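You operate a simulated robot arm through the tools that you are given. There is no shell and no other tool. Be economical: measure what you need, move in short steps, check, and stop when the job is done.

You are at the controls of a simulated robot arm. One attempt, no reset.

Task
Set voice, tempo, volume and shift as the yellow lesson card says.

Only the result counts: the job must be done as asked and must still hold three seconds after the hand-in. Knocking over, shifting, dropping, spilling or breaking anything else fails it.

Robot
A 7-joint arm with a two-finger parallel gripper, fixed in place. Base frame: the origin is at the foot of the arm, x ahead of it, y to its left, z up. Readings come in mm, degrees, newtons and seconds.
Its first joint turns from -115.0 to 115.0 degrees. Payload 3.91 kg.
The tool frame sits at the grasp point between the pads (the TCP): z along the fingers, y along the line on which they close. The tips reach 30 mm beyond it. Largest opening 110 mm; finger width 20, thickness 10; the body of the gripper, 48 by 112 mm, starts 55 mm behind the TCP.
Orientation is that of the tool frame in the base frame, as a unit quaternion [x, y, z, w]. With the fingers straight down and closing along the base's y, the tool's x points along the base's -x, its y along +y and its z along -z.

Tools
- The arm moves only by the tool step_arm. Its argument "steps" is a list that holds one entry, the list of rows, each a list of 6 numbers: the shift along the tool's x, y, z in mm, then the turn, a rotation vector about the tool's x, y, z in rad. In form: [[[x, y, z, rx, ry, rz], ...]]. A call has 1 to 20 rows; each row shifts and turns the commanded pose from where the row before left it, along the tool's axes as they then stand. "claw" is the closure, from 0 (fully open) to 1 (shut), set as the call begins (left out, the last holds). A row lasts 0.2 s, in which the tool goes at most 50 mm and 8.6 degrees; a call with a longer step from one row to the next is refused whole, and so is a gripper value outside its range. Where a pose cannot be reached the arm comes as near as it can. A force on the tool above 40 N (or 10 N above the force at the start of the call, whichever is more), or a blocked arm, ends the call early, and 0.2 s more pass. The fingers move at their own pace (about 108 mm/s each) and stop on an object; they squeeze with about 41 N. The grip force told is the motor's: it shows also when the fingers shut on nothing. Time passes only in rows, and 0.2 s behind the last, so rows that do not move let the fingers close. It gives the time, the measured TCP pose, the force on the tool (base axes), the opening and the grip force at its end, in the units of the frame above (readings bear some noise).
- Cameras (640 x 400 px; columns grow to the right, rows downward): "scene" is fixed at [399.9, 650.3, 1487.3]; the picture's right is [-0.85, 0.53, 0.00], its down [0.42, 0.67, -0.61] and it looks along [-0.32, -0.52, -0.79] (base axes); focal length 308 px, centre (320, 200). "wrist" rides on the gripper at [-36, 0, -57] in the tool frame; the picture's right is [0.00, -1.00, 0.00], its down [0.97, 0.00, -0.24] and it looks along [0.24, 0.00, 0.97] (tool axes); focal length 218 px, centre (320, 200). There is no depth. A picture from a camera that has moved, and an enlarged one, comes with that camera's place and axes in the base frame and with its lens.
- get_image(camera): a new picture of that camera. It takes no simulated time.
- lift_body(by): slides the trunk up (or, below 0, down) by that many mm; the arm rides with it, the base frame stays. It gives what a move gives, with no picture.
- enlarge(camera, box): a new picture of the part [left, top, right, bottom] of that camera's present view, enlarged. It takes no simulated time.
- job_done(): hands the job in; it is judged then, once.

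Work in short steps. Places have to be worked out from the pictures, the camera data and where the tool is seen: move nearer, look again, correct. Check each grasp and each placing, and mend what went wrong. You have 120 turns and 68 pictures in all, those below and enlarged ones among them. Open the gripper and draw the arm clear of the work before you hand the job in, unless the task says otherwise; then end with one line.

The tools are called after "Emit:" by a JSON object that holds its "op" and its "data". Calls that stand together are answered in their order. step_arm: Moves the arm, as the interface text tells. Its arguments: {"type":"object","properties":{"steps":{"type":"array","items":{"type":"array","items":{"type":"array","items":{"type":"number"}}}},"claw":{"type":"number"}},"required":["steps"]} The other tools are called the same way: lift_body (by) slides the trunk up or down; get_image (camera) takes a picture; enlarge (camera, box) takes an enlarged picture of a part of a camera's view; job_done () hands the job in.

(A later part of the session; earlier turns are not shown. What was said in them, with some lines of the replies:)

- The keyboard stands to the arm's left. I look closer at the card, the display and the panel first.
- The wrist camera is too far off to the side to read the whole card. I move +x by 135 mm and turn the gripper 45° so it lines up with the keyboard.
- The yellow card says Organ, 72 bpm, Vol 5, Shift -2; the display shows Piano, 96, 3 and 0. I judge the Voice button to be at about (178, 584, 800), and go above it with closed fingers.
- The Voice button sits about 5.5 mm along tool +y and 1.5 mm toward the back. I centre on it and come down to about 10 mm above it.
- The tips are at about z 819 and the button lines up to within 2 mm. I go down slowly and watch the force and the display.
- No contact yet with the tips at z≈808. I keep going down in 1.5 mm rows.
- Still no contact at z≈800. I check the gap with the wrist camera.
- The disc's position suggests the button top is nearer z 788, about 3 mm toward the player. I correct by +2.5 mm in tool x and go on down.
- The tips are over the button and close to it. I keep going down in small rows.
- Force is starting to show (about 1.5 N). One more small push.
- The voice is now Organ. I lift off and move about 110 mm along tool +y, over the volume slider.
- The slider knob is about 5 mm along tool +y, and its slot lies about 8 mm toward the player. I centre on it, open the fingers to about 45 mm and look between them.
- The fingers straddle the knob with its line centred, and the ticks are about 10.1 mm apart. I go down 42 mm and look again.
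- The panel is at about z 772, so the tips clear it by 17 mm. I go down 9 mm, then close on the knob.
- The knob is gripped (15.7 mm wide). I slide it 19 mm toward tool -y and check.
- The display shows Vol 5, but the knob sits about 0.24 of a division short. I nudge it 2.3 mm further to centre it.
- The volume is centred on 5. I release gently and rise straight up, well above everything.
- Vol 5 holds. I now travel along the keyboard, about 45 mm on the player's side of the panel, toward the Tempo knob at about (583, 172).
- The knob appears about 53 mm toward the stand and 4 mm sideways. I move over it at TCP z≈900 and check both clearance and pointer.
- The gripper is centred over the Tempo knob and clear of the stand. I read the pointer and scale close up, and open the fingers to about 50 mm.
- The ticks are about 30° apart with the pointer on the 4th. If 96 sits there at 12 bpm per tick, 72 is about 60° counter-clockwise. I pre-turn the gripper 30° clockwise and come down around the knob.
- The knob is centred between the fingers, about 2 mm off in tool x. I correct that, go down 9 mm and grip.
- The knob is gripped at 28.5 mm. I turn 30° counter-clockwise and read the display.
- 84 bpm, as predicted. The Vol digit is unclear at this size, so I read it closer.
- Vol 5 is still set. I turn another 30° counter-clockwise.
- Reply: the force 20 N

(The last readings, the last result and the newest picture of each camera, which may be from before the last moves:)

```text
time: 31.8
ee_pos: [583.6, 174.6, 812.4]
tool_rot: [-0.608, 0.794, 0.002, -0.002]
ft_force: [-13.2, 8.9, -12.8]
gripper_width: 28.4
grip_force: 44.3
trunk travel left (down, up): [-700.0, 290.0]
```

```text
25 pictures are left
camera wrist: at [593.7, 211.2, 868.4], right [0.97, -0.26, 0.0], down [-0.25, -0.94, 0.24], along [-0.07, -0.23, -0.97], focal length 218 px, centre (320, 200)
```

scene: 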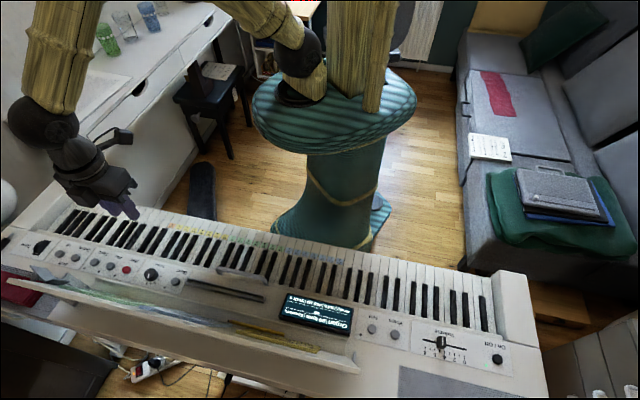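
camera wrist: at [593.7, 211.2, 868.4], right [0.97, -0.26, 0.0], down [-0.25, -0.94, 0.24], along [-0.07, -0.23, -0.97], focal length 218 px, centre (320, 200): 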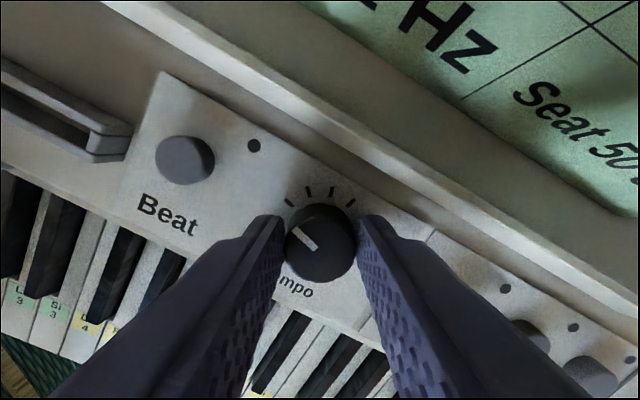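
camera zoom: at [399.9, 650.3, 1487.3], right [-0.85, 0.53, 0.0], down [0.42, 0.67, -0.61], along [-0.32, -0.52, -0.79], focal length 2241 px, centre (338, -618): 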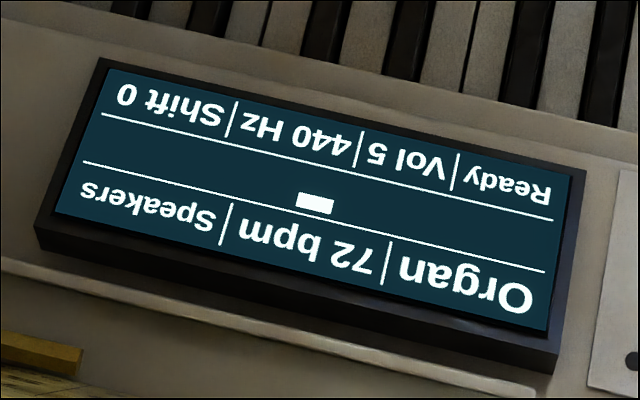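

72 bpm is reached, with the pointer on the second tick. I open gently, rise straight up, turn back to the keyboard's line and check.

Emit:
{"op": "step_arm", "data": {"steps": [[[0, 0, 0, 0, 0, 0], [0, 0, 0, 0, 0, 0], [0, 0, -20, 0, 0, 0], [0, 0, -35, 0, 0, 0], [0, 0, -35, 0, 0, 0], [0, 0, 0, 0, 0, 0.13], [0, 0, 0, 0, 0, 0.13], [0, 0, 0, 0, 0, 0.13], [0, 0, 0, 0, 0, 0.13], [0, 0, 0, 0, 0, 0]]], "claw": 0.62}}

Emit:
{"op": "get_image", "data": {"camera": "wrist"}}

Emit:
{"op": "enlarge", "data": {"camera": "scene", "box": [275, 285, 360, 340]}}

```text
time: 34.0
ee_pos: [586.5, 174.2, 903.1]
tool_rot: [-0.383, 0.924, -0.001, 0.0]
ft_force: [-0.1, -0.2, -0.8]
gripper_width: 41.5
grip_force: 0.0
trunk travel left (down, up): [-700.0, 290.0]
```

```text
24 pictures are left
camera wrist: at [611.4, 201.7, 959.1], right [0.71, -0.71, 0.0], down [-0.69, -0.69, 0.24], along [-0.17, -0.17, -0.97], focal length 218 px, centre (320, 200)
```

wrist: 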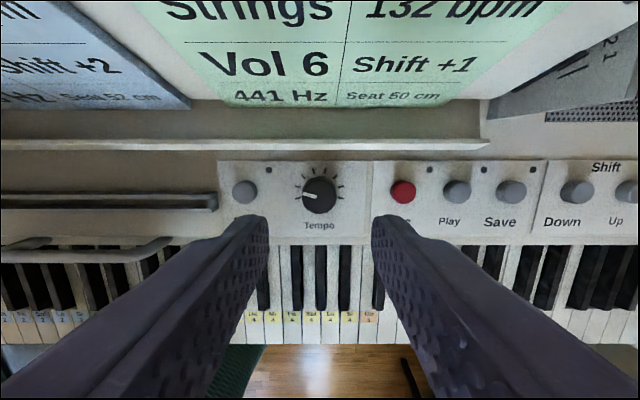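

```text
7.27 times, centred on (318, 312) of scene
camera zoom: at [399.9, 650.3, 1487.3], right [-0.85, 0.53, 0.0], down [0.42, 0.67, -0.61], along [-0.32, -0.52, -0.79], focal length 2241 px, centre (338, -618)
```

zoom: 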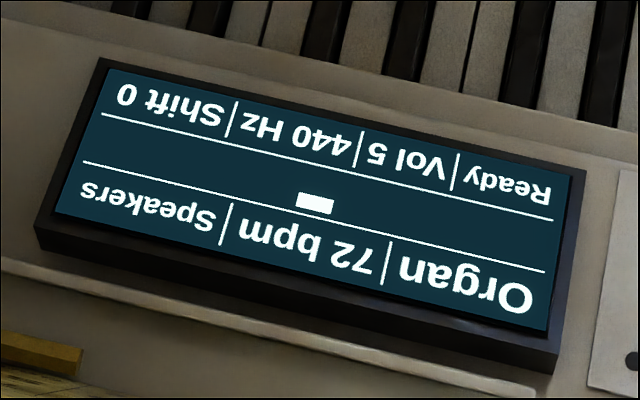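

All settings hold. The Shift Down button is about 209 mm along tool -y. I go there a bit on the player's side with fingers closed, and tilt the tool 15° toward the player so the wrist stays clear of the bracket behind.

Emit:
{"op": "step_arm", "data": {"steps": [[[25, 0, 0, 0, 0, 0], [0, -42, 0, 0, 0, 0], [0, -42, 0, 0, 0, 0], [0, -42, 0, 0, 0, 0], [0, -42, 0, 0, 0, 0], [0, -41, 0, 0, 0, 0], [0, 0, 0, 0, -0.13, 0], [0, 0, 0, 0, -0.13, 0], [0, 0, 0, 0, 0, 0]]], "claw": 1}}

Emit:
{"op": "get_image", "data": {"camera": "wrist"}}

Emit:
{"op": "get_image", "data": {"camera": "scene"}}

```text
time: 36.0
ee_pos: [717.7, 9.1, 900.0]
tool_rot: [-0.38, 0.916, 0.051, 0.119]
ft_force: [0.0, 0.6, -0.1]
gripper_width: 0.3
grip_force: 37.9
trunk travel left (down, up): [-700.0, 290.0]
```

```text
22 pictures are left
camera wrist: at [731.3, 23.9, 963.7], right [0.71, -0.71, 0.0], down [-0.71, -0.71, -0.02], along [0.01, 0.01, -1.0], focal length 218 px, centre (320, 200)
```

wrist: 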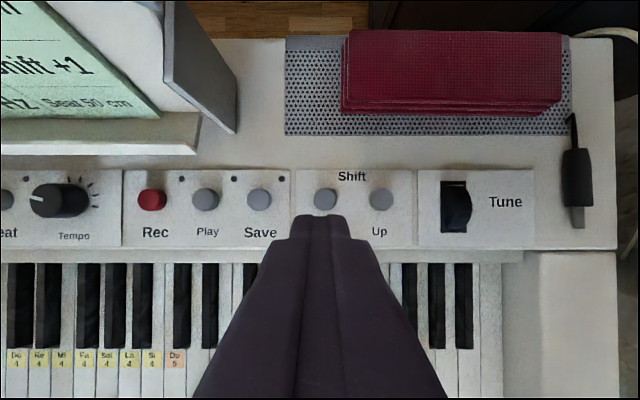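

```text
21 pictures are left
```

scene: 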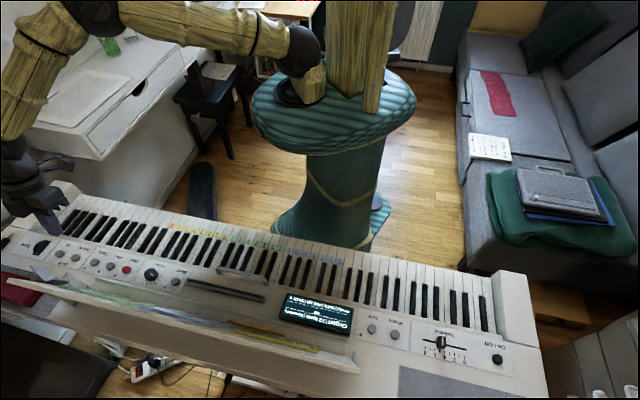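

The camera looks straight down now; Down is at about b = 538 (toward the back), and the tip needs 23 mm toward the back and 4 mm to the right. I move above it and go down to about 8 mm over the button.

Emit:
{"op": "step_arm", "data": {"steps": [[[-22.6, -4.3, 6, 0, 0, 0], [6.4, 0, 24.2, 0, 0, 0], [6.4, 0, 24.2, 0, 0, 0], [6.4, 0, 24.2, 0, 0, 0], [0, 0, 0, 0, 0, 0]]]}}

Emit:
{"op": "get_image", "data": {"camera": "wrist"}}

Emit:
{"op": "enlarge", "data": {"camera": "scene", "box": [10, 190, 130, 290]}}

```text
time: 37.2
ee_pos: [733.2, 23.1, 826.3]
tool_rot: [-0.38, 0.916, 0.049, 0.119]
ft_force: [-0.1, 0.1, -0.1]
gripper_width: 0.0
grip_force: 38.1
trunk travel left (down, up): [-700.0, 290.0]
```

```text
20 pictures are left
camera wrist: at [748.4, 38.2, 889.8], right [0.71, -0.71, 0.0], down [-0.71, -0.71, -0.02], along [0.01, 0.01, -1.0], focal length 218 px, centre (320, 200)
```

wrist: 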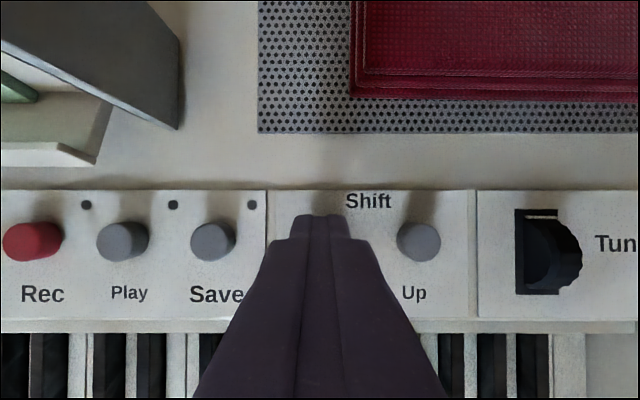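

```text
4.00 times, centred on (70, 240) of scene
camera zoom: at [399.9, 650.3, 1487.3], right [-0.85, 0.53, 0.0], down [0.42, 0.67, -0.61], along [-0.32, -0.52, -0.79], focal length 1233 px, centre (1320, 40)
```

zoom: 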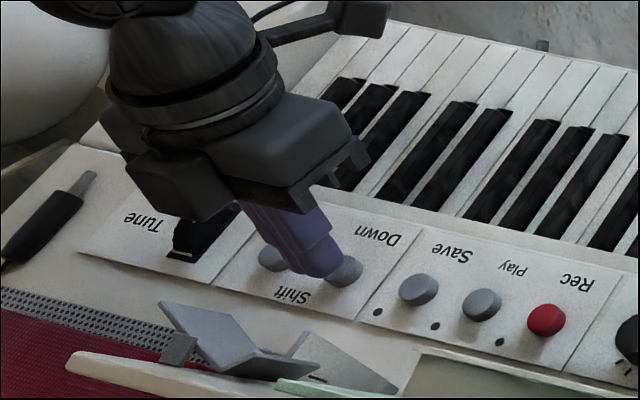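

Up is visible at the right, so Down is about 2.5 mm right of the tip. I correct, then lower 7 mm and watch the force.

Emit:
{"op": "step_arm", "data": {"steps": [[[-1.9, -2.5, 0.5, 0, 0, 0], [0.9, 0, 3.4, 0, 0, 0], [0.9, 0, 3.4, 0, 0, 0], [0, 0, 0, 0, 0, 0]]]}}

Emit:
{"op": "step_arm", "data": {"steps": [[[0.3, 0, 1.2, 0, 0, 0], [0.3, 0, 1.2, 0, 0, 0], [0, 0, 0, 0, 0, 0]]]}}

```text
time: 38.2
ee_pos: [738.5, 22.6, 818.4]
tool_rot: [-0.379, 0.916, 0.05, 0.12]
ft_force: [-1.1, 0.2, 0.3]
gripper_width: 0.1
grip_force: 37.7
trunk travel left (down, up): [-700.0, 290.0]
```

```text
time: 39.0
ee_pos: [737.9, 22.9, 817.9]
tool_rot: [-0.379, 0.916, 0.05, 0.12]
ft_force: [-0.3, -0.5, 0.3]
gripper_width: 0.2
grip_force: 37.7
trunk travel left (down, up): [-700.0, 290.0]
```

Emit:
{"op": "step_arm", "data": {"steps": [[[0.3, 0, 1.2, 0, 0, 0], [0, 0, 0, 0, 0, 0]]]}}

Emit:
{"op": "step_arm", "data": {"steps": [[[0.3, 0, 1.0, 0, 0, 0], [0, 0, 0, 0, 0, 0]]]}}

Emit:
{"op": "enlarge", "data": {"camera": "scene", "box": [275, 285, 360, 340]}}

```text
time: 39.6
ee_pos: [737.5, 20.9, 817.0]
tool_rot: [-0.38, 0.916, 0.049, 0.121]
ft_force: [0.4, -0.8, 0.7]
gripper_width: 0.3
grip_force: 37.9
trunk travel left (down, up): [-700.0, 290.0]
```

```text
time: 40.2
ee_pos: [738.0, 22.3, 816.8]
tool_rot: [-0.38, 0.916, 0.049, 0.12]
ft_force: [0.8, -0.4, 1.5]
gripper_width: 0.0
grip_force: 37.7
trunk travel left (down, up): [-700.0, 290.0]
```

```text
7.27 times, centred on (318, 312) of scene
camera zoom: at [399.9, 650.3, 1487.3], right [-0.85, 0.53, 0.0], down [0.42, 0.67, -0.61], along [-0.32, -0.52, -0.79], focal length 2241 px, centre (338, -618)
```

zoom: 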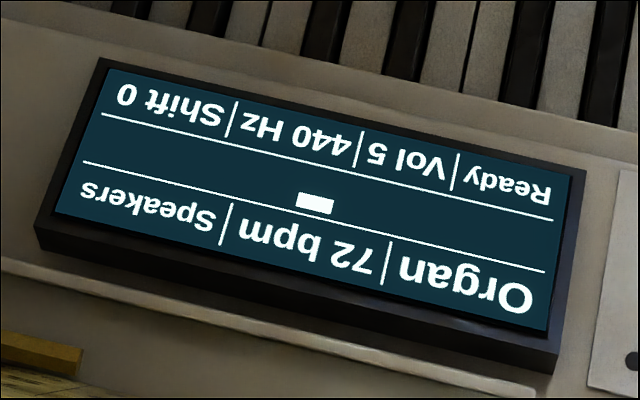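

Contact is just starting (about 1.5 N). I keep pressing in 1 mm steps.

Emit:
{"op": "step_arm", "data": {"steps": [[[0.3, 0, 1.2, 0, 0, 0], [0, 0, 0, 0, 0, 0]]]}}

Emit:
{"op": "step_arm", "data": {"steps": [[[0.3, 0, 1.2, 0, 0, 0], [0, 0, 0, 0, 0, 0]]]}}

Emit:
{"op": "enlarge", "data": {"camera": "scene", "box": [275, 285, 360, 340]}}

```text
time: 40.8
ee_pos: [738.3, 21.9, 814.7]
tool_rot: [-0.38, 0.916, 0.049, 0.12]
ft_force: [-0.3, -0.5, 1.1]
gripper_width: 0.1
grip_force: 37.5
trunk travel left (down, up): [-700.0, 290.0]
```

```text
time: 41.4
ee_pos: [739.2, 21.6, 813.3]
tool_rot: [-0.38, 0.916, 0.049, 0.119]
ft_force: [-0.2, -0.5, 1.5]
gripper_width: 0.0
grip_force: 37.5
trunk travel left (down, up): [-700.0, 290.0]
```

```text
7.27 times, centred on (318, 312) of scene
camera zoom: at [399.9, 650.3, 1487.3], right [-0.85, 0.53, 0.0], down [0.42, 0.67, -0.61], along [-0.32, -0.52, -0.79], focal length 2241 px, centre (338, -618)
```

zoom: 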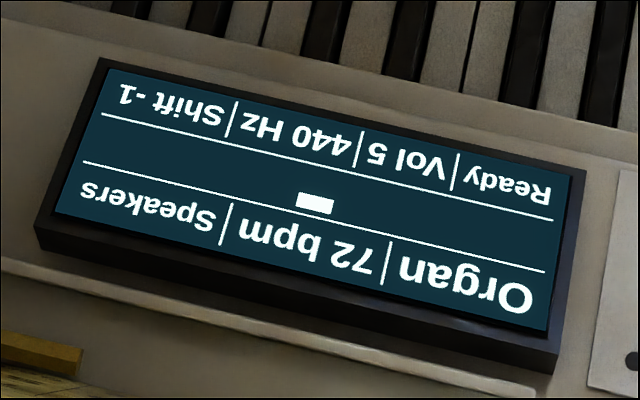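

Shift -1 is registered. I lift off by 8 mm, then press again to the same depth.

Emit:
{"op": "step_arm", "data": {"steps": [[[-1.03, 0, -3.86, 0, 0, 0], [-1.03, 0, -3.86, 0, 0, 0], [0, 0, 0, 0, 0, 0], [0, 0, 0, 0, 0, 0]]]}}

Emit:
{"op": "step_arm", "data": {"steps": [[[1.03, 0, 3.86, 0, 0, 0], [0.53, 0, 1.86, 0, 0, 0], [0.5, 0, 2.0, 0, 0, 0], [0, 0, 0, 0, 0, 0]]]}}

Emit:
{"op": "enlarge", "data": {"camera": "scene", "box": [275, 285, 360, 340]}}

```text
time: 42.4
ee_pos: [739.4, 22.1, 821.4]
tool_rot: [-0.38, 0.916, 0.051, 0.12]
ft_force: [-0.2, 0.1, -0.6]
gripper_width: 0.0
grip_force: 37.9
trunk travel left (down, up): [-700.0, 290.0]
```

```text
time: 43.4
ee_pos: [739.1, 23.0, 813.6]
tool_rot: [-0.38, 0.916, 0.05, 0.12]
ft_force: [1.5, -1.2, 1.9]
gripper_width: 0.0
grip_force: 38.0
trunk travel left (down, up): [-700.0, 290.0]
```

```text
7.27 times, centred on (318, 312) of scene
camera zoom: at [399.9, 650.3, 1487.3], right [-0.85, 0.53, 0.0], down [0.42, 0.67, -0.61], along [-0.32, -0.52, -0.79], focal length 2241 px, centre (338, -618)
```

zoom: 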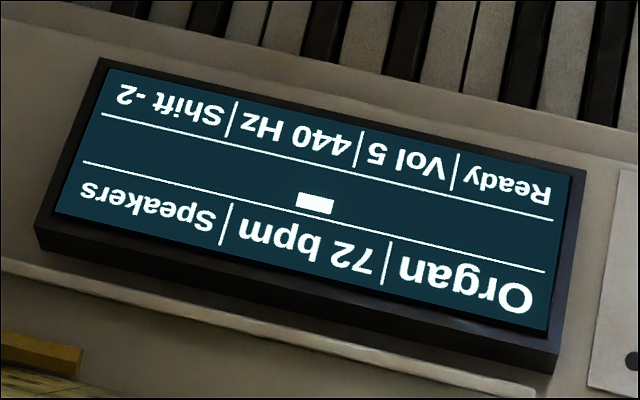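

The display now shows Organ, 72 bpm, Vol 5, Shift -2. I lift off straight up, draw back toward the player and open the gripper.

Emit:
{"op": "step_arm", "data": {"steps": [[[-2.6, 0, -9.7, 0, 0, 0], [-7.7, 0, -29, 0, 0, 0], [-10, 0, -38, 0, 0, 0], [0, 0, -40, 0, 0, 0], [0, 0, -40, 0, 0, 0], [0, 0, -40, 0, 0, 0], [0, 0, 0, 0, 0, 0]]]}}

Emit:
{"op": "step_arm", "data": {"steps": [[[0, 0, 0, 0, 0, 0], [0, 0, 0, 0, 0, 0], [0, 0, 0, 0, 0, 0]]], "claw": 0}}

Emit:
{"op": "enlarge", "data": {"camera": "scene", "box": [275, 285, 360, 340]}}

Emit:
{"op": "get_image", "data": {"camera": "scene"}}

```text
time: 45.0
ee_pos: [716.9, 0.9, 1007.6]
tool_rot: [-0.379, 0.916, 0.05, 0.119]
ft_force: [0.3, -0.2, -0.2]
gripper_width: 0.0
grip_force: 38.2
trunk travel left (down, up): [-700.0, 290.0]
```

```text
time: 45.8
ee_pos: [717.1, -0.5, 1007.8]
tool_rot: [-0.38, 0.916, 0.051, 0.119]
ft_force: [0.1, -0.1, 0.6]
gripper_width: 109.7
grip_force: 0.1
trunk travel left (down, up): [-700.0, 290.0]
```

```text
7.27 times, centred on (318, 312) of scene
camera zoom: at [399.9, 650.3, 1487.3], right [-0.85, 0.53, 0.0], down [0.42, 0.67, -0.61], along [-0.32, -0.52, -0.79], focal length 2241 px, centre (338, -618)
```

zoom: 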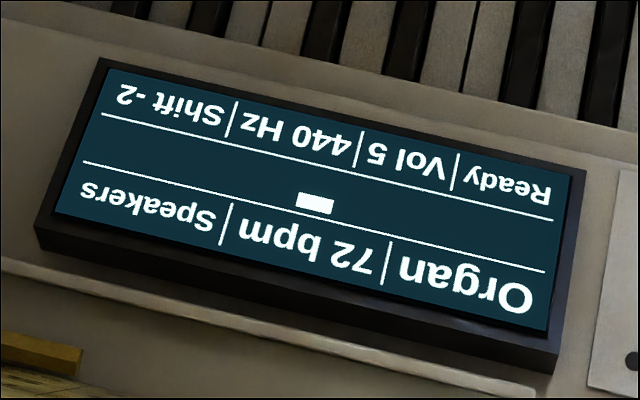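

```text
14 pictures are left
```

scene: 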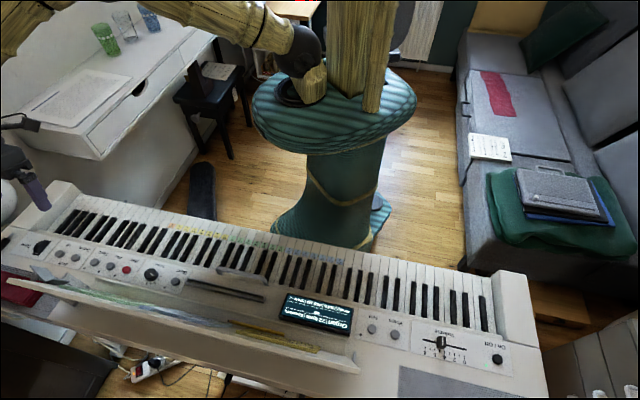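

All four settings hold, the gripper is open and the arm is clear. I hand in.

Emit:
{"op": "job_done", "data": {}}

```text
The job is handed in.
```

The keyboard is set as the yellow card says: Organ, 72 bpm, Vol 5, Shift -2, all confirmed on its display before hand-in; I left the tuning at 440 Hz (the card lists 443 Hz) because you didn't ask for it.
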